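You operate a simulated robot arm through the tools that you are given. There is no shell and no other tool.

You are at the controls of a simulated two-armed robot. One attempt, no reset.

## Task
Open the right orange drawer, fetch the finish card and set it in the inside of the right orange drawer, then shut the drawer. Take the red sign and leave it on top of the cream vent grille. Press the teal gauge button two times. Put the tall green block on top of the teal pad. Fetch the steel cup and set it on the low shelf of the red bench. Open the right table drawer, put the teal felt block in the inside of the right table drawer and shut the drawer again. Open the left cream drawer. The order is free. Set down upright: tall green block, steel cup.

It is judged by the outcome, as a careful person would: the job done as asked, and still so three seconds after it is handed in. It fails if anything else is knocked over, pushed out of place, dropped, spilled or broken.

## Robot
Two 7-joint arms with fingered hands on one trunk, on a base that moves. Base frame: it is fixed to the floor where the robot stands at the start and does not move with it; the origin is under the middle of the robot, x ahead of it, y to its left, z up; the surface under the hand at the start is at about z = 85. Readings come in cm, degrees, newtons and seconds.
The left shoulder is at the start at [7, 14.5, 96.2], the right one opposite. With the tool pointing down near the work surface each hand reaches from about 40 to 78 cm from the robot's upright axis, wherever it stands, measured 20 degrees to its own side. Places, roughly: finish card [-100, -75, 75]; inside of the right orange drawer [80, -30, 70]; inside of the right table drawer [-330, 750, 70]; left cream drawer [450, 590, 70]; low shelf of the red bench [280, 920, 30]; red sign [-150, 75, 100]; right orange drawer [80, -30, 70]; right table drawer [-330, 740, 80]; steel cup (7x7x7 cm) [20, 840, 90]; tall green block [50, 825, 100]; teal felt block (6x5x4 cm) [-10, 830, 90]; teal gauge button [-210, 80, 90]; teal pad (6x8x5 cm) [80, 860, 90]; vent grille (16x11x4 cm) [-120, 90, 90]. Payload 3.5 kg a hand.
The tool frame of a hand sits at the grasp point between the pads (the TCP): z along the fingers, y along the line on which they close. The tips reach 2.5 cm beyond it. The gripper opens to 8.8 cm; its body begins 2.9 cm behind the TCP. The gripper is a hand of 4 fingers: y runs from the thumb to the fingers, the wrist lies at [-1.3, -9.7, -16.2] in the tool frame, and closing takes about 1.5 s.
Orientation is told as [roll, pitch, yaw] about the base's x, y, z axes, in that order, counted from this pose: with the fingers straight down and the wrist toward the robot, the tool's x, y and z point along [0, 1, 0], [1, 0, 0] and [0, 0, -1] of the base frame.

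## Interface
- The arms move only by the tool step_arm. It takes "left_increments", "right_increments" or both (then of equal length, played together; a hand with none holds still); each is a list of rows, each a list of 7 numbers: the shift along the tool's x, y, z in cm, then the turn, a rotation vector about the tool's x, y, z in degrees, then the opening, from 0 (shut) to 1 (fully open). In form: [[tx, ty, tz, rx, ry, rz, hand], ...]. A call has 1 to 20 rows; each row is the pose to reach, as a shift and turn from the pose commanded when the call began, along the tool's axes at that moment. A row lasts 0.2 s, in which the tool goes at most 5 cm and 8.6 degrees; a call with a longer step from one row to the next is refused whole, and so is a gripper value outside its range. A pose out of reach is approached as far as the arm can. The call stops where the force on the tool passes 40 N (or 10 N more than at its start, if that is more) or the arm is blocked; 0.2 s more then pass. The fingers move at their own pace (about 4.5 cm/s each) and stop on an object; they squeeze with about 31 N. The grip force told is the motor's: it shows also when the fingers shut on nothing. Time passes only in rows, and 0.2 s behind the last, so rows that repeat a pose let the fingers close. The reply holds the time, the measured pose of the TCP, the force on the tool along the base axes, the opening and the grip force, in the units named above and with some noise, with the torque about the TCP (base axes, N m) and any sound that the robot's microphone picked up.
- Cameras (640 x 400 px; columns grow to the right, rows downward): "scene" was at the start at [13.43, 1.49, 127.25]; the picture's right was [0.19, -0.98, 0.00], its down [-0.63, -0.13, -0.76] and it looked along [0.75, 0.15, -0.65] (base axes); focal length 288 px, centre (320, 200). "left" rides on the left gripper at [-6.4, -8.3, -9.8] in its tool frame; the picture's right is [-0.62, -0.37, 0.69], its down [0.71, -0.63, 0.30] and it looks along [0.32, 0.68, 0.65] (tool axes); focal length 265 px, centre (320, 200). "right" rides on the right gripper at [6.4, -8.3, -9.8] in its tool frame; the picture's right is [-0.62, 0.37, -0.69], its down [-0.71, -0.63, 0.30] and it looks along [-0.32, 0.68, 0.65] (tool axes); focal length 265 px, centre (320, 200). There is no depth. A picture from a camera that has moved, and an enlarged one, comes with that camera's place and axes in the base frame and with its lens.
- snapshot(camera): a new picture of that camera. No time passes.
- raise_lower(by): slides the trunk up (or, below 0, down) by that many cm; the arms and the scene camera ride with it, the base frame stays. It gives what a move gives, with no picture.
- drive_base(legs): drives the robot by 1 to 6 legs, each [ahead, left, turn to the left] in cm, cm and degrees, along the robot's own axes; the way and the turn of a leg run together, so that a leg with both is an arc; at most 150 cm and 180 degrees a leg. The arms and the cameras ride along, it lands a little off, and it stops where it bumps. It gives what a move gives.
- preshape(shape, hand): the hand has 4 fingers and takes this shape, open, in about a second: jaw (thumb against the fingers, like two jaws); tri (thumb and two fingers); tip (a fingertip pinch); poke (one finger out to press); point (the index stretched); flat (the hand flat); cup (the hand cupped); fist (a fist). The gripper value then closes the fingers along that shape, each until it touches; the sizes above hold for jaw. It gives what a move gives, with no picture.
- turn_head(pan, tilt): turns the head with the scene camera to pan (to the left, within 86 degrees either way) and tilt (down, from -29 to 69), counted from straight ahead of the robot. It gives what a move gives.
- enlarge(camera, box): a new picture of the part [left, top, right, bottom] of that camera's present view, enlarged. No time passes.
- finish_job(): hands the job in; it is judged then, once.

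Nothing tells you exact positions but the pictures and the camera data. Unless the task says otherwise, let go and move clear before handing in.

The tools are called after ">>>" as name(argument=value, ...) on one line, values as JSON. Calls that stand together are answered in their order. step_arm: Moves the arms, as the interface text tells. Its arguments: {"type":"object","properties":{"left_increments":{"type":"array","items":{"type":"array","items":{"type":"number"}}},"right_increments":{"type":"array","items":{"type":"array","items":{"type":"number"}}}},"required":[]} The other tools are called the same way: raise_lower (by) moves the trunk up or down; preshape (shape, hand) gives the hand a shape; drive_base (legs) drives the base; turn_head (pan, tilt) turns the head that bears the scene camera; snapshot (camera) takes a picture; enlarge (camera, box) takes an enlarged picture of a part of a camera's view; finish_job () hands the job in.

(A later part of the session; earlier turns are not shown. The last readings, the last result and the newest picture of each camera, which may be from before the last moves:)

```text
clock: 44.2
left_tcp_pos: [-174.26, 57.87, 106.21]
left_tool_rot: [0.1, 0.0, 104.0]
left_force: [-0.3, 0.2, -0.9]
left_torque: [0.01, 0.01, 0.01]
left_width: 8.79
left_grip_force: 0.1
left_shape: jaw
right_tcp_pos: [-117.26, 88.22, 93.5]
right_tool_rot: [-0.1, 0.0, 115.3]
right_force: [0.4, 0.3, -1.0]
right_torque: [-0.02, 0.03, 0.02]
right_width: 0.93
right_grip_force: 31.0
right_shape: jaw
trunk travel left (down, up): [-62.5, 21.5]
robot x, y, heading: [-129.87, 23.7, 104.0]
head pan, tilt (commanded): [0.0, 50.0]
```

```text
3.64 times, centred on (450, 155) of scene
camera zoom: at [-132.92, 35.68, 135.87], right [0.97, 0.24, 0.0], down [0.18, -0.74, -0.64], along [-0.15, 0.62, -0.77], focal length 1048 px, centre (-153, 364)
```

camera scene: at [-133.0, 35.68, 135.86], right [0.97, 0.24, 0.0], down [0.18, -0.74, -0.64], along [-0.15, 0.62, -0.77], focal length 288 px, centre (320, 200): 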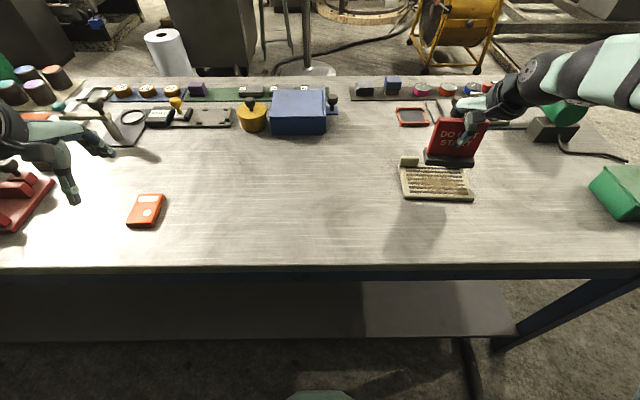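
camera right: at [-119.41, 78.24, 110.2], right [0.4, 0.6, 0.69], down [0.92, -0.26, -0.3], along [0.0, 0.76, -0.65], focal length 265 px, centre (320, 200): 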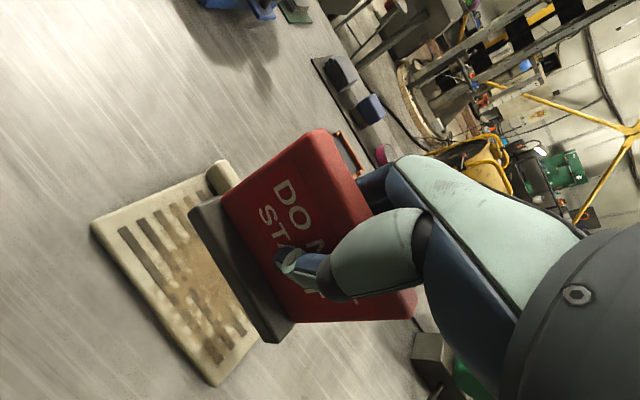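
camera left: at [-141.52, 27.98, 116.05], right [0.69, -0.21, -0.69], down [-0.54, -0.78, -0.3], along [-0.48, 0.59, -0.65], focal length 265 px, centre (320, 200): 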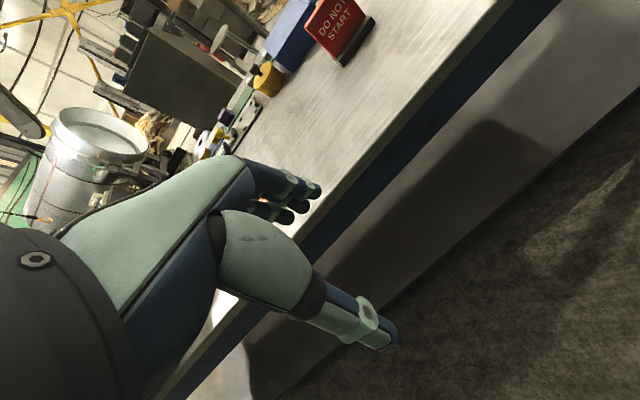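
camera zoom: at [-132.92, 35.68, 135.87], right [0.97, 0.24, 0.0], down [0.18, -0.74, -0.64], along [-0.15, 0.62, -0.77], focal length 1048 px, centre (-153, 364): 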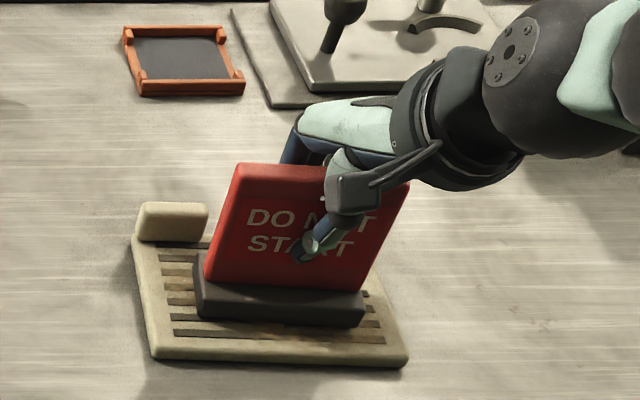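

>>> step_arm(right_increments=[[0, 0, 0.25, 0, 0, 0, 0], [0, 0, 0.5, 0, 0, 0, 0], [0, 0, 0.5, 0, 0, 0, 0]])

>>> enlarge(camera="scene", box=[390, 100, 510, 210])

```text
clock: 45.0
left_tcp_pos: [-174.15, 57.85, 106.2]
left_tool_rot: [0.1, 0.0, 103.8]
left_force: [0.5, -0.7, 0.1]
left_torque: [0.0, 0.02, -0.03]
left_width: 8.78
left_grip_force: 0.2
left_shape: jaw
right_tcp_pos: [-117.3, 88.19, 93.34]
right_tool_rot: [-0.1, -0.4, 115.3]
right_force: [0.3, 2.3, 9.7]
right_torque: [0.02, 0.02, 0.06]
right_width: 0.96
right_grip_force: 30.8
right_shape: jaw
trunk travel left (down, up): [-62.5, 21.5]
robot x, y, heading: [-129.67, 23.27, 103.9]
head pan, tilt (commanded): [0.0, 50.0]
```

```text
3.64 times, centred on (450, 155) of scene
camera zoom: at [-132.95, 35.52, 135.9], right [0.97, 0.24, 0.0], down [0.18, -0.74, -0.64], along [-0.15, 0.62, -0.77], focal length 1048 px, centre (-153, 364)
```

zoom: 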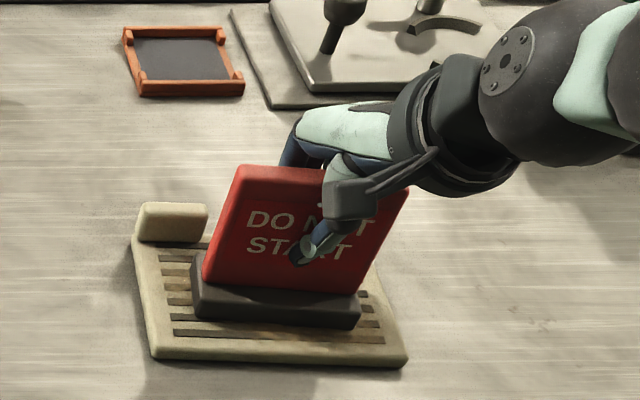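

Contact felt (about 10 N). I'll open the hand and rise straight up.

>>> step_arm(right_increments=[[0, 0, 0, 0, 0, 0, 0.3], [0, 0, 0, 0, 0, 0, 0.6], [0, 0, 0, 0, 0, 0, 1], [0, 0, 0, 0, 0, 0, 1], [0, 0, 0, 0, 0, 0, 1], [0, 0, 0, 0, 0, 0, 1]])

>>> enlarge(camera="scene", box=[390, 100, 510, 210])

>>> snapshot(camera="right")

```text
clock: 46.4
left_tcp_pos: [-174.25, 57.93, 106.23]
left_tool_rot: [0.0, 0.1, 103.8]
left_force: [0.3, -0.6, 0.0]
left_torque: [-0.02, 0.01, 0.02]
left_width: 8.76
left_grip_force: 0.1
left_shape: jaw
right_tcp_pos: [-117.12, 88.22, 93.02]
right_tool_rot: [0.0, 0.0, 115.3]
right_force: [0.2, -0.7, -0.1]
right_torque: [0.0, 0.0, 0.0]
right_width: 8.76
right_grip_force: 0.1
right_shape: jaw
trunk travel left (down, up): [-62.5, 21.5]
robot x, y, heading: [-130.02, 23.4, 103.7]
head pan, tilt (commanded): [0.0, 50.0]
```

```text
3.64 times, centred on (450, 155) of scene
camera zoom: at [-132.93, 35.64, 135.87], right [0.97, 0.24, 0.0], down [0.18, -0.74, -0.64], along [-0.15, 0.62, -0.77], focal length 1048 px, centre (-153, 364)
```

zoom: 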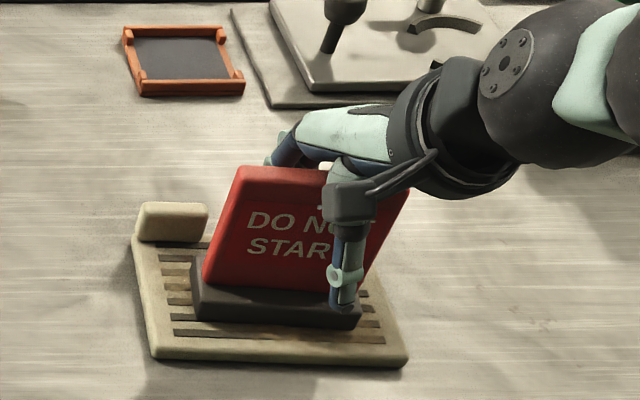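

```text
taken
camera right: at [-119.43, 78.01, 103.01], right [0.4, 0.6, 0.69], down [0.92, -0.26, -0.3], along [0.0, 0.76, -0.65], focal length 265 px, centre (320, 200)
```

right: 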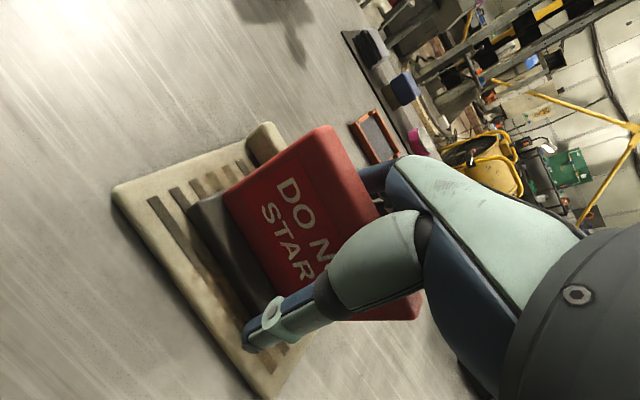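

The sign stands free on the grille. I'll rise straight up.

>>> step_arm(right_increments=[[0, 0, -1.5, 0, 0, 0, 1], [0, 0, -3.5, 0, 0, 0, 1], [0, 0, -6, 0, 0, 0, 1], [0, 0, -9, 0, 0, 0, 1], [0, 0, -12, 0, 0, 0, 1], [0, 0, -14, 0, 0, 0, 1]])

>>> snapshot(camera="right")

>>> turn_head(pan=50, tilt=40)

>>> snapshot(camera="scene")

```text
clock: 47.8
left_tcp_pos: [-174.13, 57.87, 106.23]
left_tool_rot: [0.0, 0.0, 103.7]
left_force: [-0.4, 0.6, -0.1]
left_torque: [-0.01, -0.01, 0.01]
left_width: 8.75
left_grip_force: 0.2
left_shape: jaw
right_tcp_pos: [-117.39, 88.47, 106.98]
right_tool_rot: [0.0, 0.0, 115.3]
right_force: [0.9, -0.5, 0.0]
right_torque: [0.0, 0.01, -0.01]
right_width: 8.77
right_grip_force: 0.0
right_shape: jaw
trunk travel left (down, up): [-62.5, 21.5]
robot x, y, heading: [-129.95, 23.26, 103.8]
head pan, tilt (commanded): [0.0, 50.0]
```

```text
taken
camera right: at [-119.52, 78.12, 116.93], right [0.4, 0.6, 0.69], down [0.92, -0.26, -0.3], along [0.0, 0.76, -0.65], focal length 265 px, centre (320, 200)
```

right: 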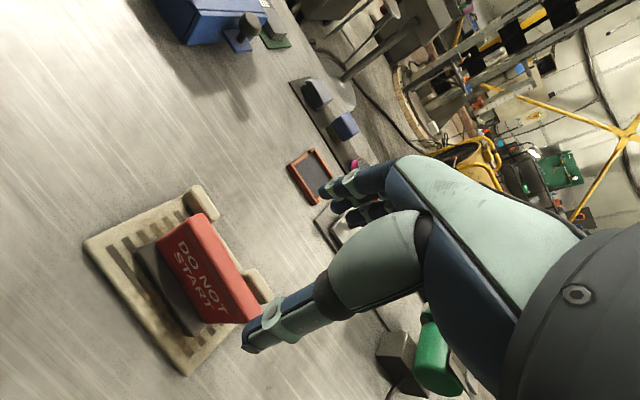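

```text
clock: 49.0
left_tcp_pos: [-174.32, 57.92, 106.18]
left_tool_rot: [-0.1, 0.0, 103.8]
left_force: [1.0, 0.5, -0.3]
left_torque: [0.0, 0.0, 0.02]
left_width: 8.79
left_grip_force: 0.1
left_shape: jaw
right_tcp_pos: [-117.28, 88.24, 106.91]
right_tool_rot: [-0.1, -0.1, 115.3]
right_force: [0.9, -0.5, 0.5]
right_torque: [0.04, -0.02, 0.03]
right_width: 8.75
right_grip_force: 0.1
right_shape: jaw
trunk travel left (down, up): [-62.5, 21.5]
robot x, y, heading: [-130.02, 23.41, 104.1]
head pan, tilt (commanded): [50.0, 40.0]
```

```text
taken
camera scene: at [-138.71, 31.94, 137.28], right [0.44, 0.9, 0.0], down [0.58, -0.28, -0.77], along [-0.69, 0.34, -0.64], focal length 288 px, centre (320, 200)
```

scene: 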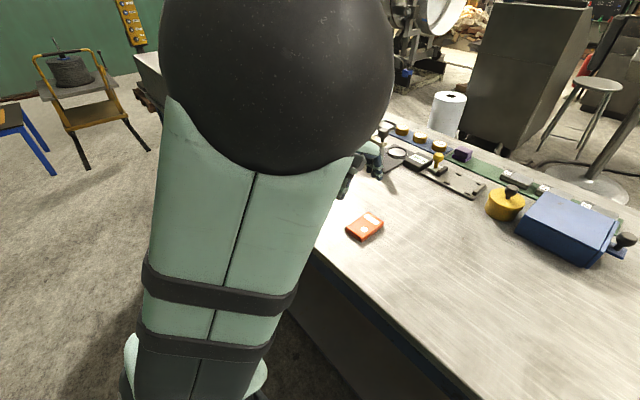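

The sign is standing on the grille. Now I'll back off and strafe left to find the teal gauge button.

>>> drive_base(legs=[[-28, 0, 0], [0, 52, 0]])

>>> turn_head(pan=5, tilt=35)

>>> snapshot(camera="scene")

```text
clock: 53.6
left_tcp_pos: [-217.94, 19.07, 106.3]
left_tool_rot: [0.0, -0.1, 103.3]
left_force: [-0.1, 0.5, 0.0]
left_torque: [-0.02, 0.02, 0.01]
left_width: 8.78
left_grip_force: 0.0
left_shape: jaw
right_tcp_pos: [-160.82, 48.98, 106.88]
right_tool_rot: [0.0, 0.0, 114.8]
right_force: [-0.6, 0.7, -0.2]
right_torque: [0.02, 0.01, 0.0]
right_width: 8.75
right_grip_force: 0.1
right_shape: jaw
trunk travel left (down, up): [-62.5, 21.5]
robot x, y, heading: [-173.87, -15.97, 103.3]
head pan, tilt (commanded): [50.0, 40.0]
```

```text
clock: 54.7
left_tcp_pos: [-218.08, 19.03, 106.17]
left_tool_rot: [0.1, 0.0, 103.3]
left_force: [-0.4, 0.0, -0.6]
left_torque: [0.0, 0.0, 0.01]
left_width: 8.75
left_grip_force: 0.0
left_shape: jaw
right_tcp_pos: [-160.78, 49.01, 106.88]
right_tool_rot: [0.0, 0.0, 114.9]
right_force: [0.0, -0.1, -0.6]
right_torque: [0.0, 0.02, -0.01]
right_width: 8.75
right_grip_force: 0.1
right_shape: jaw
trunk travel left (down, up): [-62.5, 21.5]
robot x, y, heading: [-173.73, -15.95, 103.5]
head pan, tilt (commanded): [5.0, 35.0]
```

```text
taken
camera scene: at [-177.86, -2.7, 138.04], right [0.95, 0.32, 0.0], down [0.18, -0.54, -0.82], along [-0.26, 0.78, -0.57], focal length 288 px, centre (320, 200)
```

scene: 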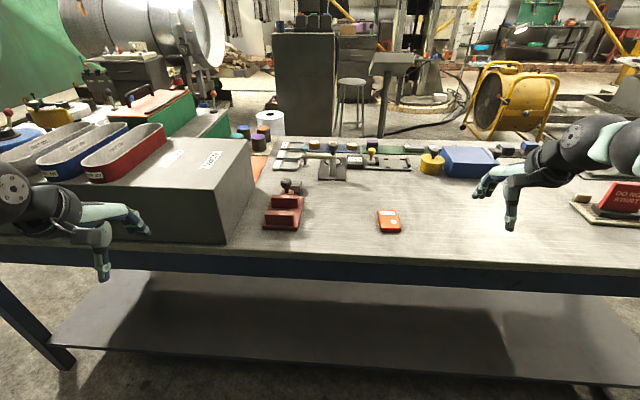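

I see a red stamp-like holder, a measuring stand near the back, and an orange device. I'll zoom in to find the teal gauge button.

>>> enlarge(camera="scene", box=[225, 120, 425, 245])

>>> enlarge(camera="scene", box=[0, 80, 240, 230])

```text
3.20 times, centred on (325, 182) of scene
camera zoom: at [-177.86, -2.7, 138.04], right [0.95, 0.32, 0.0], down [0.18, -0.54, -0.82], along [-0.26, 0.78, -0.57], focal length 922 px, centre (304, 256)
```

zoom: 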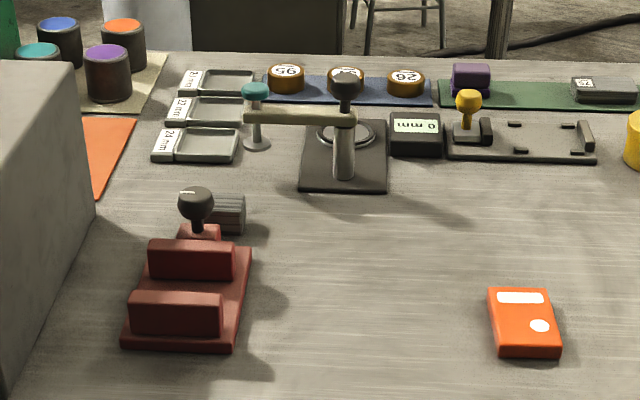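

```text
2.67 times, centred on (120, 155) of scene
camera zoom: at [-177.86, -2.7, 138.04], right [0.95, 0.32, 0.0], down [0.18, -0.54, -0.82], along [-0.26, 0.78, -0.57], focal length 769 px, centre (853, 320)
```

zoom: 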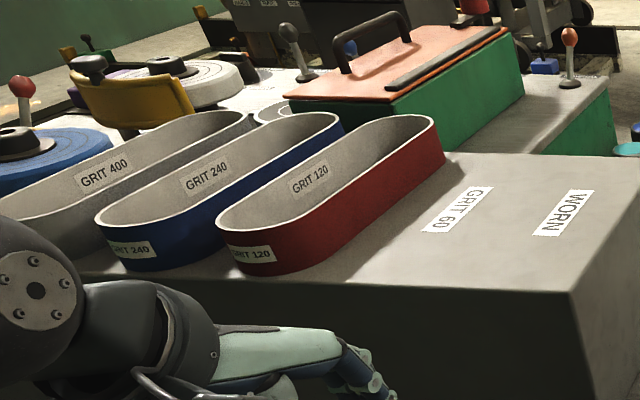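

The teal gauge button is the teal cap at about (-214, 89, 92.5), on a stem left of a post with a black knob. I'll raise the trunk, bring the left hand inward, shape it to poke, and drive up.

>>> raise_lower(by=12)

>>> step_arm(left_increments=[[-3, 0, 0, 0, 0, 0, 1], [-6, 0, 0, 0, 0, 0, 1], [-9, 0, 0, 0, 0, 0, 1], [-12, 0, 0, 0, 0, 0, 1], [-13, 0, 0, 0, 0, 0, 1]])

>>> preshape(shape="poke", hand="left")

>>> drive_base(legs=[[34, -9, 0.9]])

>>> turn_head(pan=15, tilt=45)

>>> snapshot(camera="scene")

>>> snapshot(camera="left")

```text
clock: 56.2
left_tcp_pos: [-217.88, 19.1, 118.21]
left_tool_rot: [0.0, 0.0, 103.3]
left_force: [-0.5, 0.1, 0.1]
left_torque: [0.03, 0.02, 0.03]
left_width: 8.73
left_grip_force: 0.2
left_shape: jaw
right_tcp_pos: [-160.84, 49.01, 118.9]
right_tool_rot: [0.1, 0.0, 114.9]
right_force: [0.2, 0.1, -0.2]
right_torque: [0.02, -0.04, -0.02]
right_width: 8.77
right_grip_force: 0.1
right_shape: jaw
trunk travel left (down, up): [-74.5, 9.5]
robot x, y, heading: [-173.87, -15.87, 103.3]
head pan, tilt (commanded): [5.0, 35.0]
```

```text
clock: 57.4
left_tcp_pos: [-207.38, 23.46, 117.44]
left_tool_rot: [-0.8, 0.0, 103.6]
left_force: [-0.5, -0.2, 0.5]
left_torque: [-0.02, 0.0, 0.01]
left_width: 8.79
left_grip_force: 0.1
left_shape: jaw
left hand out of reach, approached as far as the arm can: row 4, 5
right_tcp_pos: [-160.76, 48.97, 118.91]
right_tool_rot: [0.0, 0.1, 114.9]
right_force: [0.6, 0.3, 0.3]
right_torque: [0.04, 0.02, -0.01]
right_width: 8.74
right_grip_force: 0.0
right_shape: jaw
trunk travel left (down, up): [-74.5, 9.5]
robot x, y, heading: [-173.83, -15.75, 103.6]
head pan, tilt (commanded): [5.0, 35.0]
```

```text
clock: 58.3
left_tcp_pos: [-207.41, 23.58, 117.47]
left_tool_rot: [-0.9, -0.2, 103.2]
left_force: [-0.1, 0.2, 0.1]
left_torque: [0.04, 0.02, 0.02]
left_width: 0.0
left_grip_force: 0.1
left_shape: poke
right_tcp_pos: [-160.68, 49.08, 118.97]
right_tool_rot: [0.0, 0.0, 114.9]
right_force: [0.3, 0.0, -0.5]
right_torque: [-0.01, 0.02, 0.0]
right_width: 8.78
right_grip_force: 0.0
right_shape: jaw
trunk travel left (down, up): [-74.5, 9.5]
robot x, y, heading: [-173.69, -15.65, 103.3]
head pan, tilt (commanded): [5.0, 35.0]
```

```text
clock: 60.5
left_tcp_pos: [-207.36, 57.73, 117.53]
left_tool_rot: [-0.8, 0.0, 104.7]
left_force: [0.4, 0.3, 0.5]
left_torque: [0.01, 0.03, 0.02]
left_width: 0.0
left_grip_force: 0.1
left_shape: poke
right_tcp_pos: [-161.29, 83.97, 119.16]
right_tool_rot: [0.0, -0.1, 116.0]
right_force: [-0.2, 0.1, -0.7]
right_torque: [-0.02, -0.02, -0.01]
right_width: 8.78
right_grip_force: 0.2
right_shape: jaw
trunk travel left (down, up): [-74.5, 9.5]
robot x, y, heading: [-173.21, 19.25, 104.4]
head pan, tilt (commanded): [5.0, 35.0]
```

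```text
clock: 61.3
left_tcp_pos: [-207.39, 57.99, 117.45]
left_tool_rot: [-0.9, 0.1, 104.6]
left_force: [0.4, 0.3, 0.3]
left_torque: [0.01, -0.05, 0.02]
left_width: 0.01
left_grip_force: 0.1
left_shape: poke
right_tcp_pos: [-161.24, 84.13, 119.02]
right_tool_rot: [0.0, 0.0, 116.0]
right_force: [-0.1, -0.3, -0.1]
right_torque: [0.01, 0.0, 0.0]
right_width: 8.77
right_grip_force: 0.0
right_shape: jaw
trunk travel left (down, up): [-74.5, 9.5]
robot x, y, heading: [-172.94, 19.5, 104.7]
head pan, tilt (commanded): [15.0, 45.0]
```

```text
taken
camera scene: at [-178.35, 31.0, 148.56], right [0.87, 0.49, 0.0], down [0.35, -0.62, -0.71], along [-0.35, 0.62, -0.71], focal length 288 px, centre (320, 200)
```

scene: 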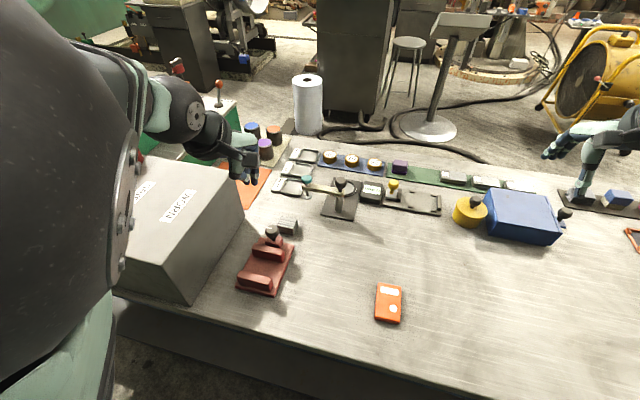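

```text
taken
camera left: at [-199.09, 51.48, 127.36], right [0.7, -0.2, -0.68], down [-0.53, -0.79, -0.31], along [-0.48, 0.58, -0.66], focal length 265 px, centre (320, 200)
```

left: 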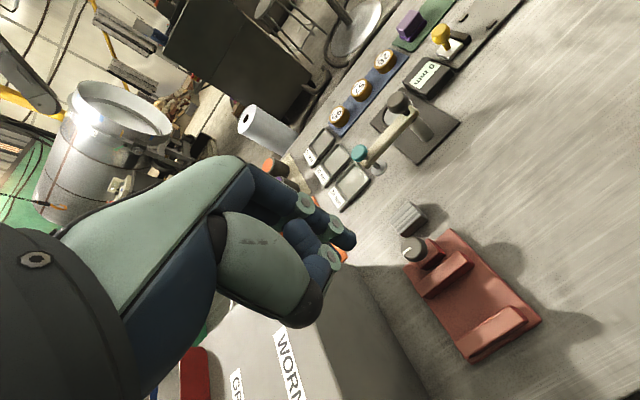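

I'm at the table, robot at u≈-163. I'll zoom on the teal button and the poking finger to get exact positions.

>>> enlarge(camera="scene", box=[200, 100, 380, 230])

>>> enlarge(camera="left", box=[240, 60, 480, 300])

```text
3.08 times, centred on (290, 165) of scene
camera zoom: at [-178.35, 31.0, 148.56], right [0.87, 0.49, 0.0], down [0.35, -0.62, -0.71], along [-0.35, 0.62, -0.71], focal length 887 px, centre (412, 308)
```

zoom: 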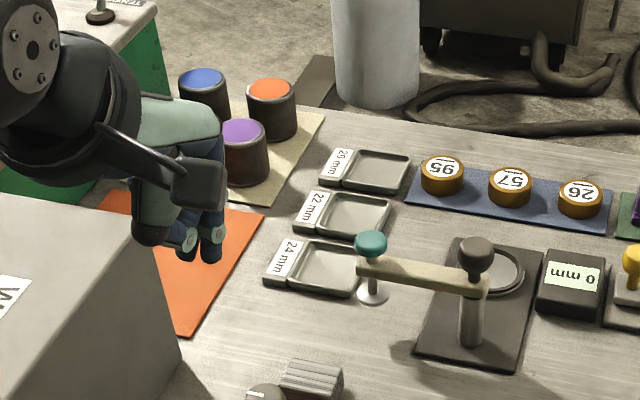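

```text
1.67 times, centred on (360, 180) of left
camera zoom: at [-199.09, 51.48, 127.36], right [0.7, -0.2, -0.68], down [-0.53, -0.79, -0.31], along [-0.48, 0.58, -0.66], focal length 442 px, centre (253, 233)
```

zoom: 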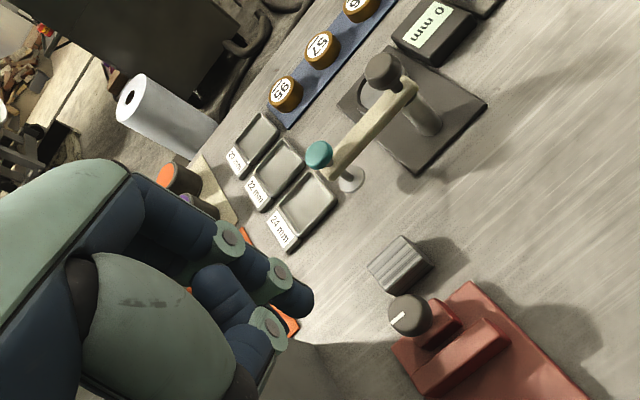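

Triangulating three views puts the teal button at about (-211.6, 82.2) with its top near z≈97. I'll look closely at the poke shape to see which fingertip leads.

>>> enlarge(camera="left", box=[220, 150, 380, 340])

>>> enlarge(camera="scene", box=[195, 95, 275, 200])

```text
2.11 times, centred on (300, 245) of left
camera zoom: at [-199.09, 51.48, 127.36], right [0.7, -0.2, -0.68], down [-0.53, -0.79, -0.31], along [-0.48, 0.58, -0.66], focal length 559 px, centre (362, 105)
```

zoom: 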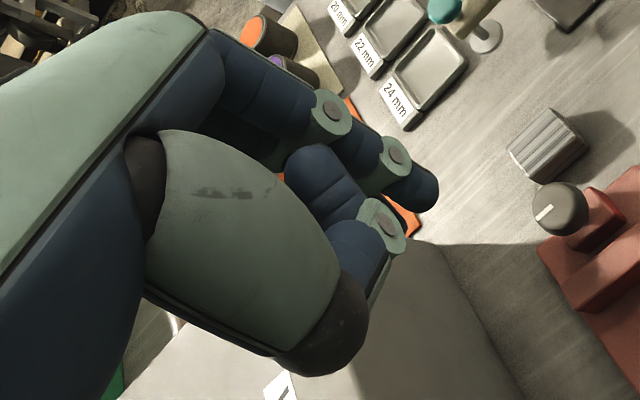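

```text
3.81 times, centred on (235, 148) of scene
camera zoom: at [-178.35, 31.0, 148.56], right [0.87, 0.49, 0.0], down [0.35, -0.62, -0.71], along [-0.35, 0.62, -0.71], focal length 1098 px, centre (644, 400)
```

zoom: 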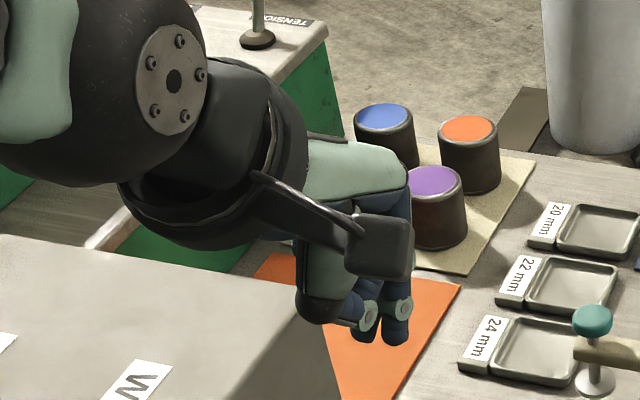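

The index fingertip leads, right on the TCP axis about 2.5 cm beyond it. I'll move the left hand to just above the button, first staying high.

>>> step_arm(left_increments=[[0, 3.5, 0, 0, 0, 0, 0], [0, 7, 0, 0, 0, 0, 0], [-0.4, 10.5, 0, 0, 0, 0, 0], [-0.8, 14, 0, 0, 0, 0, 0], [-1.2, 17.5, 0, 0, 0, 0, 0], [-1.5, 21, 0, 0, 0, 0, 0], [-1.5, 24.4, 0, 0, 0, 0, 0], [-1.5, 24.4, 3, 0, 0, 0, 0], [-1.5, 24.4, 6, 0, 0, 0, 0], [-1.5, 24.4, 9, 0, 0, 0, 0], [-1.5, 24.4, 11, 0, 0, 0, 0], [-1.5, 24.4, 11, 0, 0, 0, 0]])

>>> snapshot(camera="left")

>>> enlarge(camera="scene", box=[230, 90, 390, 230])

```text
clock: 63.9
left_tcp_pos: [-211.86, 81.83, 106.56]
left_tool_rot: [-0.7, 0.0, 104.6]
left_force: [-0.2, -0.8, 0.6]
left_torque: [0.0, 0.0, 0.02]
left_width: 0.01
left_grip_force: 0.1
left_shape: poke
right_tcp_pos: [-161.17, 84.14, 118.86]
right_tool_rot: [0.0, 0.0, 116.0]
right_force: [0.2, -0.2, -0.2]
right_torque: [-0.03, -0.03, -0.01]
right_width: 8.76
right_grip_force: 0.1
right_shape: jaw
trunk travel left (down, up): [-74.5, 9.5]
robot x, y, heading: [-172.95, 19.14, 104.3]
head pan, tilt (commanded): [15.0, 45.0]
```

```text
taken
camera left: at [-203.69, 75.39, 116.5], right [0.7, -0.2, -0.68], down [-0.53, -0.79, -0.31], along [-0.48, 0.58, -0.66], focal length 265 px, centre (320, 200)
```

left: 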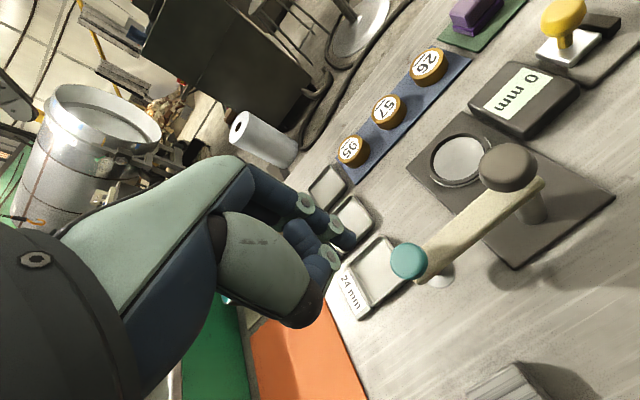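

```text
2.86 times, centred on (310, 160) of scene
camera zoom: at [-178.33, 30.9, 148.56], right [0.87, 0.49, 0.0], down [0.35, -0.62, -0.71], along [-0.35, 0.62, -0.71], focal length 824 px, centre (349, 314)
```

zoom: 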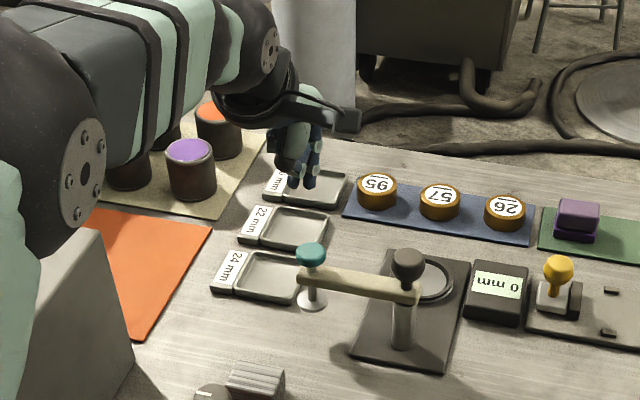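

The fingertip is directly above the button (tip ~z 104, button ~z 96). I'll lower to just about contact.

>>> step_arm(left_increments=[[0.1, 0.2, 2, 0, 0, 0, 0], [0.1, 0.2, 4, 0, 0, 0, 0], [0.1, 0.2, 6, 0, 0, 0, 0], [0.1, 0.2, 7, 0, 0, 0, 0], [0.1, 0.2, 7.5, 0, 0, 0, 0], [0.1, 0.2, 7.5, 0, 0, 0, 0]])

>>> enlarge(camera="scene", box=[250, 120, 370, 220])

>>> enlarge(camera="left", box=[260, 150, 500, 330])

```text
clock: 65.3
left_tcp_pos: [-212.22, 81.96, 98.84]
left_tool_rot: [-0.8, 0.1, 104.6]
left_force: [0.1, -0.3, -0.6]
left_torque: [-0.05, 0.02, 0.01]
left_width: 0.0
left_grip_force: 0.0
left_shape: poke
right_tcp_pos: [-161.24, 84.15, 119.06]
right_tool_rot: [0.0, 0.1, 116.0]
right_force: [-0.3, -0.6, 0.1]
right_torque: [0.02, -0.01, -0.01]
right_width: 8.76
right_grip_force: 0.2
right_shape: jaw
trunk travel left (down, up): [-74.5, 9.5]
robot x, y, heading: [-173.05, 19.12, 104.4]
head pan, tilt (commanded): [15.0, 45.0]
```

```text
4.00 times, centred on (310, 170) of scene
camera zoom: at [-178.35, 30.94, 148.56], right [0.87, 0.49, 0.0], down [0.35, -0.62, -0.71], along [-0.35, 0.62, -0.71], focal length 1153 px, centre (360, 320)
```

zoom: 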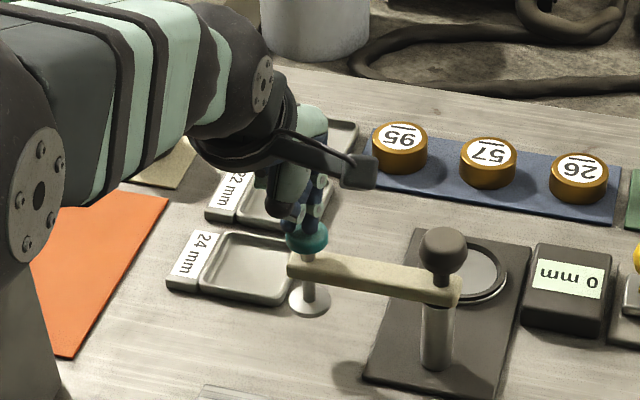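

```text
2.22 times, centred on (380, 240) of left
camera zoom: at [-203.72, 75.56, 108.87], right [0.7, -0.2, -0.68], down [-0.53, -0.79, -0.31], along [-0.48, 0.58, -0.66], focal length 590 px, centre (187, 111)
```

zoom: 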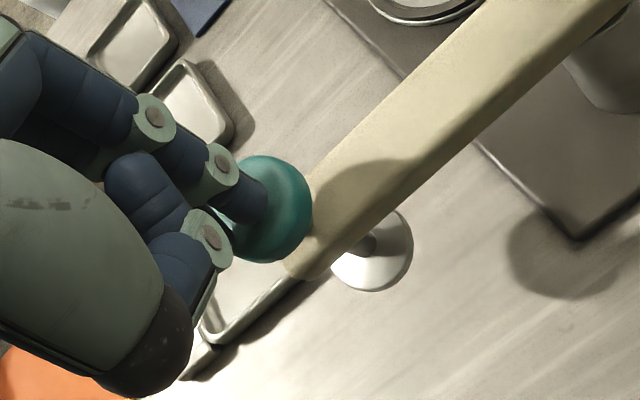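

The tip is right above the button cap. I'll press down in small steps and watch force and sound.

>>> step_arm(left_increments=[[-0.3, 0, 0.3, 0, 0, 0, 0], [-0.3, 0, 0.6, 0, 0, 0, 0], [-0.3, 0, 0.9, 0, 0, 0, 0], [-0.3, 0, 0.9, 0, 0, 0, 0]])

>>> enlarge(camera="scene", box=[250, 120, 370, 220])

```text
clock: 66.3
left_tcp_pos: [-211.62, 81.98, 98.27]
left_tool_rot: [-0.9, 0.0, 104.6]
left_force: [-0.3, 0.5, 2.3]
left_torque: [0.01, 0.07, -0.01]
left_width: 0.0
left_grip_force: 0.1
left_shape: poke
right_tcp_pos: [-161.19, 84.13, 118.97]
right_tool_rot: [0.0, 0.0, 116.0]
right_force: [0.7, -0.1, 0.4]
right_torque: [-0.02, -0.02, 0.01]
right_width: 8.72
right_grip_force: 0.1
right_shape: jaw
trunk travel left (down, up): [-74.5, 9.5]
robot x, y, heading: [-173.22, 19.3, 104.8]
head pan, tilt (commanded): [15.0, 45.0]
heard: click
```

```text
4.00 times, centred on (310, 170) of scene
camera zoom: at [-178.34, 30.9, 148.57], right [0.87, 0.49, 0.0], down [0.35, -0.62, -0.71], along [-0.35, 0.62, -0.71], focal length 1153 px, centre (360, 320)
```

zoom: 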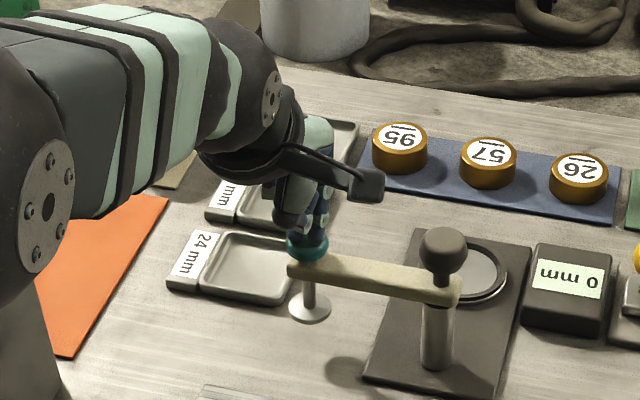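

A click was heard: first press done. I'll release fully, then press again the same way.

>>> step_arm(left_increments=[[0, 0, -0.6, 0, 0, 0, 0], [0, 0, -1.5, 0, 0, 0, 0], [0, 0, -2, 0, 0, 0, 0], [0, 0, -2, 0, 0, 0, 0]])

>>> enlarge(camera="scene", box=[250, 120, 370, 220])

```text
clock: 67.3
left_tcp_pos: [-211.8, 82.13, 100.03]
left_tool_rot: [-0.8, 0.1, 104.6]
left_force: [-0.2, -0.2, -0.6]
left_torque: [0.01, 0.0, -0.02]
left_width: 0.0
left_grip_force: 0.0
left_shape: poke
right_tcp_pos: [-161.28, 84.05, 118.95]
right_tool_rot: [0.0, 0.1, 116.0]
right_force: [0.1, 0.2, -1.1]
right_torque: [0.01, 0.01, -0.01]
right_width: 8.76
right_grip_force: 0.0
right_shape: jaw
trunk travel left (down, up): [-74.5, 9.5]
robot x, y, heading: [-172.98, 19.11, 104.4]
head pan, tilt (commanded): [15.0, 45.0]
```

```text
4.00 times, centred on (310, 170) of scene
camera zoom: at [-178.36, 30.96, 148.56], right [0.87, 0.49, 0.0], down [0.35, -0.62, -0.71], along [-0.35, 0.62, -0.71], focal length 1153 px, centre (360, 320)
```

zoom: 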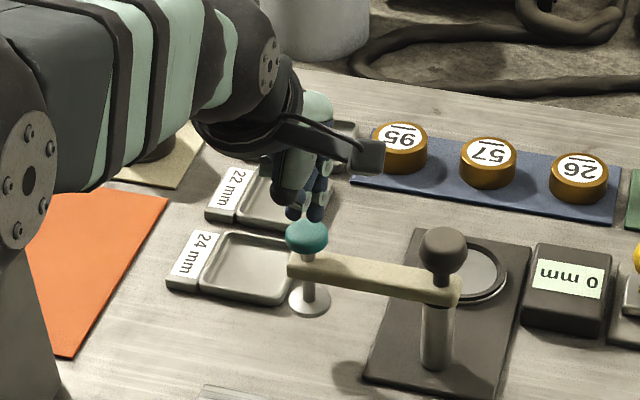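

The button has sprung back up. Now the second press with the same travel.

>>> step_arm(left_increments=[[0, 0, 0.8, 0, 0, 0, 0], [0, 0, 1.3, 0, 0, 0, 0], [0, 0, 1.7, 0, 0, 0, 0], [0, 0, 2, 0, 0, 0, 0], [0, 0, 2, 0, 0, 0, 0]])

```text
clock: 68.5
left_tcp_pos: [-211.66, 82.09, 97.93]
left_tool_rot: [-0.7, 0.1, 104.6]
left_force: [0.0, 1.8, 1.8]
left_torque: [0.04, 0.0, -0.02]
left_width: 0.02
left_grip_force: 0.1
left_shape: poke
right_tcp_pos: [-161.2, 84.15, 119.02]
right_tool_rot: [0.1, 0.1, 116.1]
right_force: [-0.4, 0.1, 0.4]
right_torque: [-0.01, -0.02, -0.02]
right_width: 8.77
right_grip_force: 0.0
right_shape: jaw
trunk travel left (down, up): [-74.5, 9.5]
robot x, y, heading: [-173.44, 19.13, 104.3]
head pan, tilt (commanded): [15.0, 45.0]
heard: click
```

Second click heard, so the gauge is pressed twice. I'll lift off, draw both hands back, and drive away from the table.

>>> step_arm(left_increments=[[0, 0, -1, 0, 0, 0, 0], [0, 0, -4, 0, 0, 0, 0], [0, 0, -8, 0, 0, 0, 0], [0, 0, -12, 0, 0, 0, 0], [0, 0, -15, 0, 0, 0, 0], [0, 0, -18, 0, 0, 0, 0], [0, -4, -18, 0, 0, 0, 0], [0, -8, -18, 0, 0, 0, 0], [0, -12, -18, 0, 0, 0, 0], [0, -16, -18, 0, 0, 0, 0], [0, -20, -18, 0, 0, 0, 0], [0, -24, -18, 0, 0, 0, 0], [0, -24, -18, 0, 0, 0, 0]])

>>> drive_base(legs=[[-36, 0, 0]])

>>> step_arm(right_increments=[[0, -3, 0, 0, 0, 2, 1], [0, -6, 0, 0, 0, 4, 1], [0, -9, 0, 0, 0, 6, 1], [0, -12, 0, 0, 0, 8, 1], [0, -15, 0, 0, 0, 11, 1], [0, -15, 0, 0, 0, 11, 1]])

>>> turn_head(pan=80, tilt=30)

>>> snapshot(camera="scene")

>>> turn_head(pan=-80, tilt=30)

>>> snapshot(camera="scene")

```text
clock: 71.3
left_tcp_pos: [-205.95, 58.63, 116.22]
left_tool_rot: [-1.8, -0.1, 104.6]
left_force: [-0.4, 0.2, 0.0]
left_torque: [0.01, 0.01, -0.02]
left_width: 0.02
left_grip_force: 0.0
left_shape: poke
right_tcp_pos: [-161.43, 84.02, 118.92]
right_tool_rot: [-0.1, 0.1, 116.0]
right_force: [-0.5, 0.4, -0.5]
right_torque: [0.01, -0.03, -0.01]
right_width: 8.75
right_grip_force: 0.0
right_shape: jaw
trunk travel left (down, up): [-74.5, 9.5]
robot x, y, heading: [-173.01, 19.4, 104.7]
head pan, tilt (commanded): [15.0, 45.0]
```

```text
clock: 73.6
left_tcp_pos: [-196.78, 24.0, 116.05]
left_tool_rot: [-1.6, 0.2, 104.6]
left_force: [-0.9, 0.1, 0.5]
left_torque: [0.02, 0.01, -0.01]
left_width: 0.0
left_grip_force: 0.1
left_shape: poke
right_tcp_pos: [-152.2, 49.26, 118.87]
right_tool_rot: [-0.1, 0.1, 116.0]
right_force: [0.6, -0.6, 0.4]
right_torque: [0.01, -0.01, -0.03]
right_width: 8.74
right_grip_force: 0.1
right_shape: jaw
trunk travel left (down, up): [-74.5, 9.5]
robot x, y, heading: [-164.12, -16.12, 104.2]
head pan, tilt (commanded): [15.0, 45.0]
```

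```text
clock: 75.0
left_tcp_pos: [-196.77, 23.82, 116.16]
left_tool_rot: [-1.7, 0.1, 104.6]
left_force: [-0.3, -0.4, 0.0]
left_torque: [0.01, -0.01, 0.01]
left_width: 0.01
left_grip_force: 0.0
left_shape: poke
right_tcp_pos: [-145.53, 35.66, 118.9]
right_tool_rot: [0.1, 0.0, 104.8]
right_force: [-0.8, 0.3, 0.9]
right_torque: [0.0, -0.01, -0.01]
right_width: 8.78
right_grip_force: 0.0
right_shape: jaw
trunk travel left (down, up): [-74.5, 9.5]
robot x, y, heading: [-164.21, -15.83, 104.3]
head pan, tilt (commanded): [15.0, 45.0]
```

```text
clock: 76.3
left_tcp_pos: [-196.82, 23.79, 116.13]
left_tool_rot: [-1.6, 0.2, 104.6]
left_force: [0.2, 0.0, 0.6]
left_torque: [0.02, 0.02, 0.01]
left_width: 0.0
left_grip_force: 0.1
left_shape: poke
right_tcp_pos: [-145.6, 35.69, 118.82]
right_tool_rot: [0.0, 0.0, 104.9]
right_force: [0.1, 0.5, -0.3]
right_torque: [0.04, -0.05, -0.01]
right_width: 8.78
right_grip_force: 0.0
right_shape: jaw
trunk travel left (down, up): [-74.5, 9.5]
robot x, y, heading: [-164.97, -15.77, 104.5]
head pan, tilt (commanded): [80.0, 30.0]
```

```text
taken
camera scene: at [-174.38, -11.77, 150.82], right [-0.08, 1.0, 0.0], down [0.5, 0.04, -0.87], along [-0.86, -0.07, -0.5], focal length 288 px, centre (320, 200)
```

scene: 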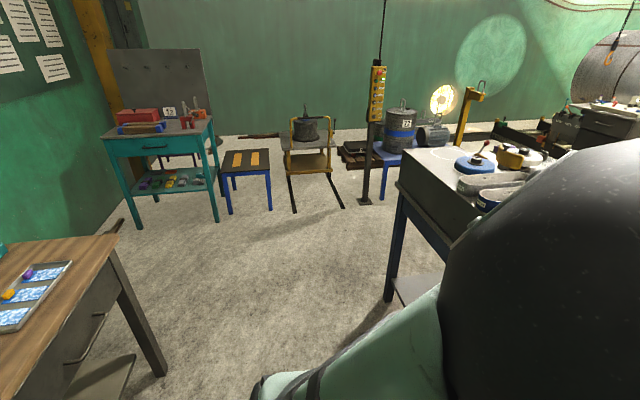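

```text
clock: 78.8
left_tcp_pos: [-196.69, 23.82, 116.15]
left_tool_rot: [-1.7, 0.0, 104.6]
left_force: [-0.4, -0.5, -0.5]
left_torque: [0.01, 0.0, -0.04]
left_width: 0.0
left_grip_force: 0.0
left_shape: poke
right_tcp_pos: [-145.46, 35.59, 118.81]
right_tool_rot: [0.1, 0.1, 104.9]
right_force: [0.1, 0.0, -0.1]
right_torque: [0.02, 0.01, 0.0]
right_width: 8.77
right_grip_force: 0.0
right_shape: jaw
trunk travel left (down, up): [-74.5, 9.5]
robot x, y, heading: [-164.06, -15.95, 104.3]
head pan, tilt (commanded): [-80.0, 30.0]
```

```text
taken
camera scene: at [-157.12, -7.37, 150.82], right [0.41, -0.91, 0.0], down [-0.46, -0.21, -0.87], along [0.79, 0.36, -0.5], focal length 288 px, centre (320, 200)
```

scene: 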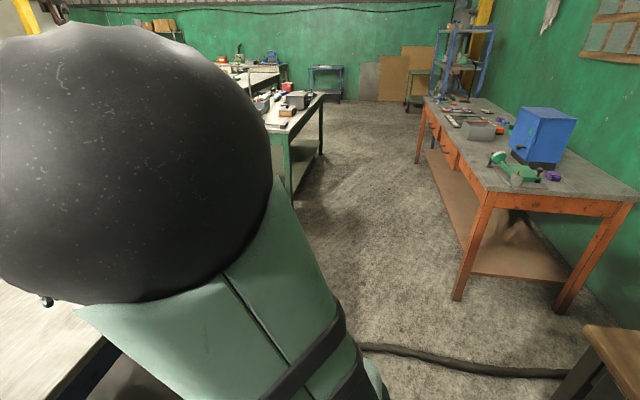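

Nothing is in the way. I'll turn around to face the wooden table and look for the finish card.

>>> preshape(shape="jaw", hand="left")

>>> drive_base(legs=[[0, 0, -90], [0, 0, -90], [0, 40, 0]])

>>> turn_head(pan=0, tilt=40)

>>> snapshot(camera="scene")

```text
clock: 79.7
left_tcp_pos: [-196.82, 23.78, 116.2]
left_tool_rot: [-1.7, 0.1, 104.7]
left_force: [0.0, -0.6, -1.3]
left_torque: [-0.01, 0.03, 0.02]
left_width: 8.76
left_grip_force: 0.0
left_shape: jaw
right_tcp_pos: [-145.65, 35.64, 118.9]
right_tool_rot: [0.0, -0.1, 104.9]
right_force: [-0.3, 0.3, 0.4]
right_torque: [0.0, 0.02, 0.04]
right_width: 8.75
right_grip_force: 0.0
right_shape: jaw
trunk travel left (down, up): [-74.5, 9.5]
robot x, y, heading: [-164.11, -15.47, 104.4]
head pan, tilt (commanded): [-80.0, 30.0]
```

```text
clock: 89.8
left_tcp_pos: [-92.41, -44.44, 116.24]
left_tool_rot: [-1.7, 0.1, -74.6]
left_force: [-0.3, 0.2, 0.5]
left_torque: [0.01, 0.02, 0.03]
left_width: 8.78
left_grip_force: 0.0
left_shape: jaw
right_tcp_pos: [-143.38, -56.94, 118.83]
right_tool_rot: [0.0, 0.0, -74.3]
right_force: [-1.0, 1.1, 1.0]
right_torque: [0.01, -0.02, 0.01]
right_width: 8.75
right_grip_force: 0.1
right_shape: jaw
trunk travel left (down, up): [-74.5, 9.5]
robot x, y, heading: [-125.25, -5.38, -74.9]
head pan, tilt (commanded): [-80.0, 30.0]
```

```text
clock: 91.4
left_tcp_pos: [-92.2, -44.42, 116.14]
left_tool_rot: [-1.8, 0.1, -74.6]
left_force: [-0.2, 0.8, -0.1]
left_torque: [-0.01, -0.02, -0.04]
left_width: 8.77
left_grip_force: 0.1
left_shape: jaw
right_tcp_pos: [-143.26, -57.02, 118.74]
right_tool_rot: [-0.1, -0.1, -74.5]
right_force: [0.5, -0.8, 0.3]
right_torque: [0.01, -0.01, 0.0]
right_width: 8.75
right_grip_force: 0.1
right_shape: jaw
trunk travel left (down, up): [-74.5, 9.5]
robot x, y, heading: [-125.17, -5.14, -75.1]
head pan, tilt (commanded): [0.0, 40.0]
```

```text
taken
camera scene: at [-121.75, -18.44, 149.29], right [-0.97, -0.26, 0.0], down [-0.17, 0.62, -0.77], along [0.2, -0.74, -0.64], focal length 288 px, centre (320, 200)
```

scene: 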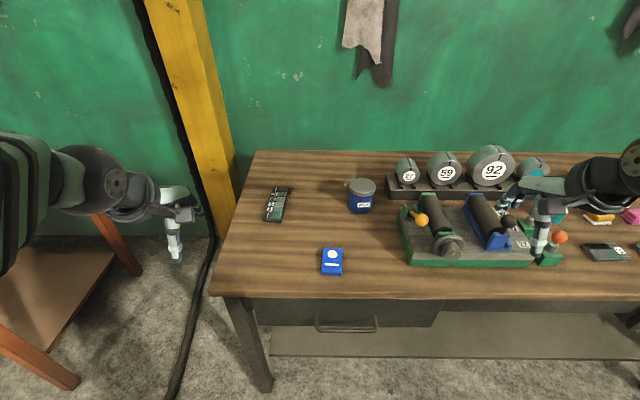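

I see a blue card-like item near (332,262) and a dark card with print near (277,204). I'll zoom to tell which is the finish card.

>>> enlarge(camera="scene", box=[240, 170, 400, 290])

>>> enlarge(camera="scene", box=[560, 150, 640, 280])

```text
3.33 times, centred on (320, 230) of scene
camera zoom: at [-121.75, -18.44, 149.29], right [-0.97, -0.26, 0.0], down [-0.17, 0.62, -0.77], along [0.2, -0.74, -0.64], focal length 961 px, centre (320, 100)
```

zoom: 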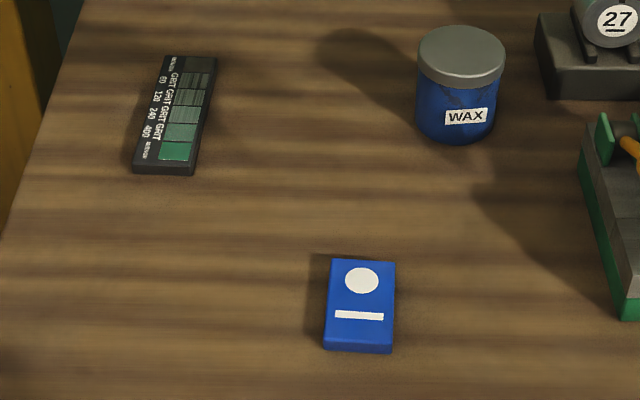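

```text
3.08 times, centred on (600, 215) of scene
camera zoom: at [-121.75, -18.44, 149.29], right [-0.97, -0.26, 0.0], down [-0.17, 0.62, -0.77], along [0.2, -0.74, -0.64], focal length 887 px, centre (-542, 154)
```

zoom: 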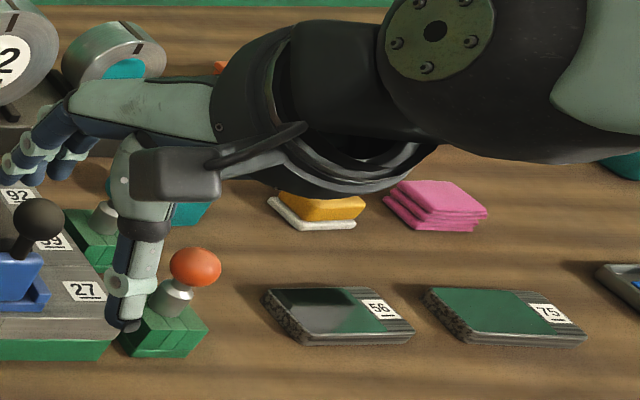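

The dark card with GRIT swatches is the surface finish card; the blue one looks like a matchbox-style item. I'll triangulate with the wrist cameras.

>>> snapshot(camera="left")

>>> snapshot(camera="right")

```text
taken
camera left: at [-100.24, -37.91, 126.22], right [-0.72, 0.19, -0.67], down [0.51, 0.8, -0.33], along [0.47, -0.58, -0.67], focal length 265 px, centre (320, 200)
```

left: 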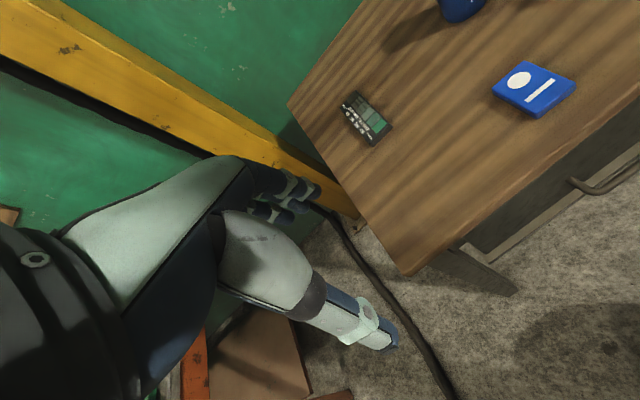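

```text
taken
camera right: at [-139.32, -47.11, 128.77], right [-0.5, -0.52, 0.69], down [-0.86, 0.41, -0.3], along [-0.13, -0.75, -0.65], focal length 265 px, centre (320, 200)
```

right: 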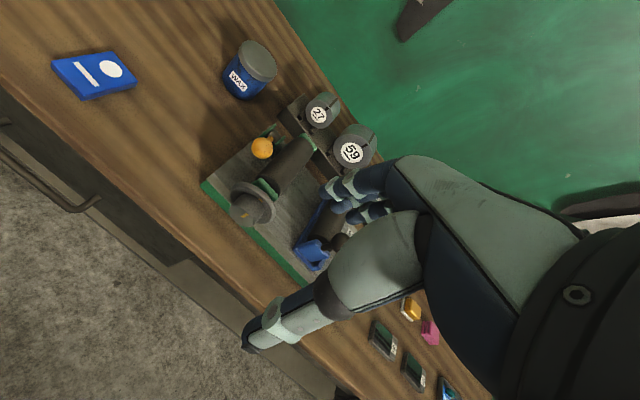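

Triangulation puts the wooden table at z≈85 and the GRIT finish card at about (-89, -85, 86), roughly 17×6 cm with its long side pointing away from me. I'll drive closer to take it with the left hand.

>>> drive_base(legs=[[24, 0, -0.5]])

>>> turn_head(pan=12, tilt=48)

>>> snapshot(camera="scene")

>>> snapshot(camera="left")

```text
clock: 93.1
left_tcp_pos: [-86.55, -67.51, 116.32]
left_tool_rot: [-1.8, 0.1, -75.0]
left_force: [-1.1, -0.9, 0.1]
left_torque: [0.01, 0.02, -0.04]
left_width: 8.8
left_grip_force: 0.1
left_shape: jaw
right_tcp_pos: [-137.62, -79.71, 118.84]
right_tool_rot: [0.0, -0.1, -74.8]
right_force: [0.0, -0.1, 0.3]
right_torque: [-0.04, 0.0, 0.01]
right_width: 8.75
right_grip_force: 0.1
right_shape: jaw
trunk travel left (down, up): [-74.5, 9.5]
robot x, y, heading: [-119.77, -27.87, -75.2]
head pan, tilt (commanded): [0.0, 40.0]
```

```text
clock: 93.9
left_tcp_pos: [-86.35, -67.74, 116.16]
left_tool_rot: [-1.9, 0.1, -75.0]
left_force: [-0.2, -0.3, -0.3]
left_torque: [-0.03, 0.0, 0.0]
left_width: 8.82
left_grip_force: 0.0
left_shape: jaw
right_tcp_pos: [-137.41, -79.97, 118.76]
right_tool_rot: [0.1, 0.0, -74.8]
right_force: [-0.4, 0.0, -0.5]
right_torque: [-0.03, 0.02, 0.0]
right_width: 8.75
right_grip_force: 0.2
right_shape: jaw
trunk travel left (down, up): [-74.5, 9.5]
robot x, y, heading: [-119.52, -28.6, -75.4]
head pan, tilt (commanded): [12.0, 48.0]
```

```text
taken
camera scene: at [-114.3, -40.39, 148.14], right [-0.89, -0.45, 0.0], down [-0.33, 0.66, -0.67], along [0.3, -0.6, -0.74], focal length 288 px, centre (320, 200)
```

scene: 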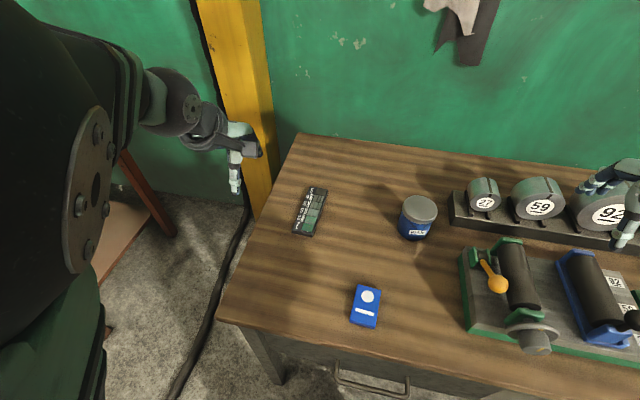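

```text
taken
camera left: at [-94.31, -61.18, 126.21], right [-0.72, 0.19, -0.67], down [0.52, 0.79, -0.33], along [0.47, -0.58, -0.67], focal length 265 px, centre (320, 200)
```

left: 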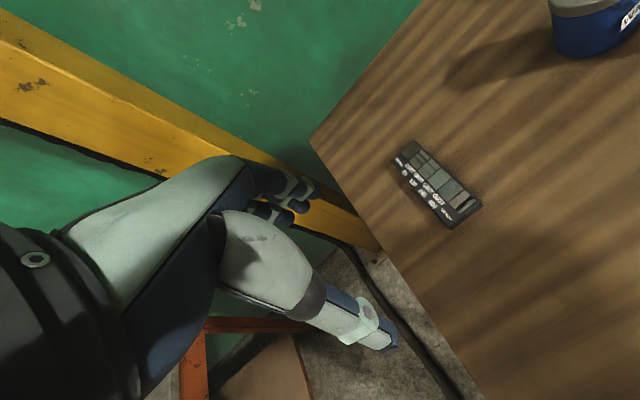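

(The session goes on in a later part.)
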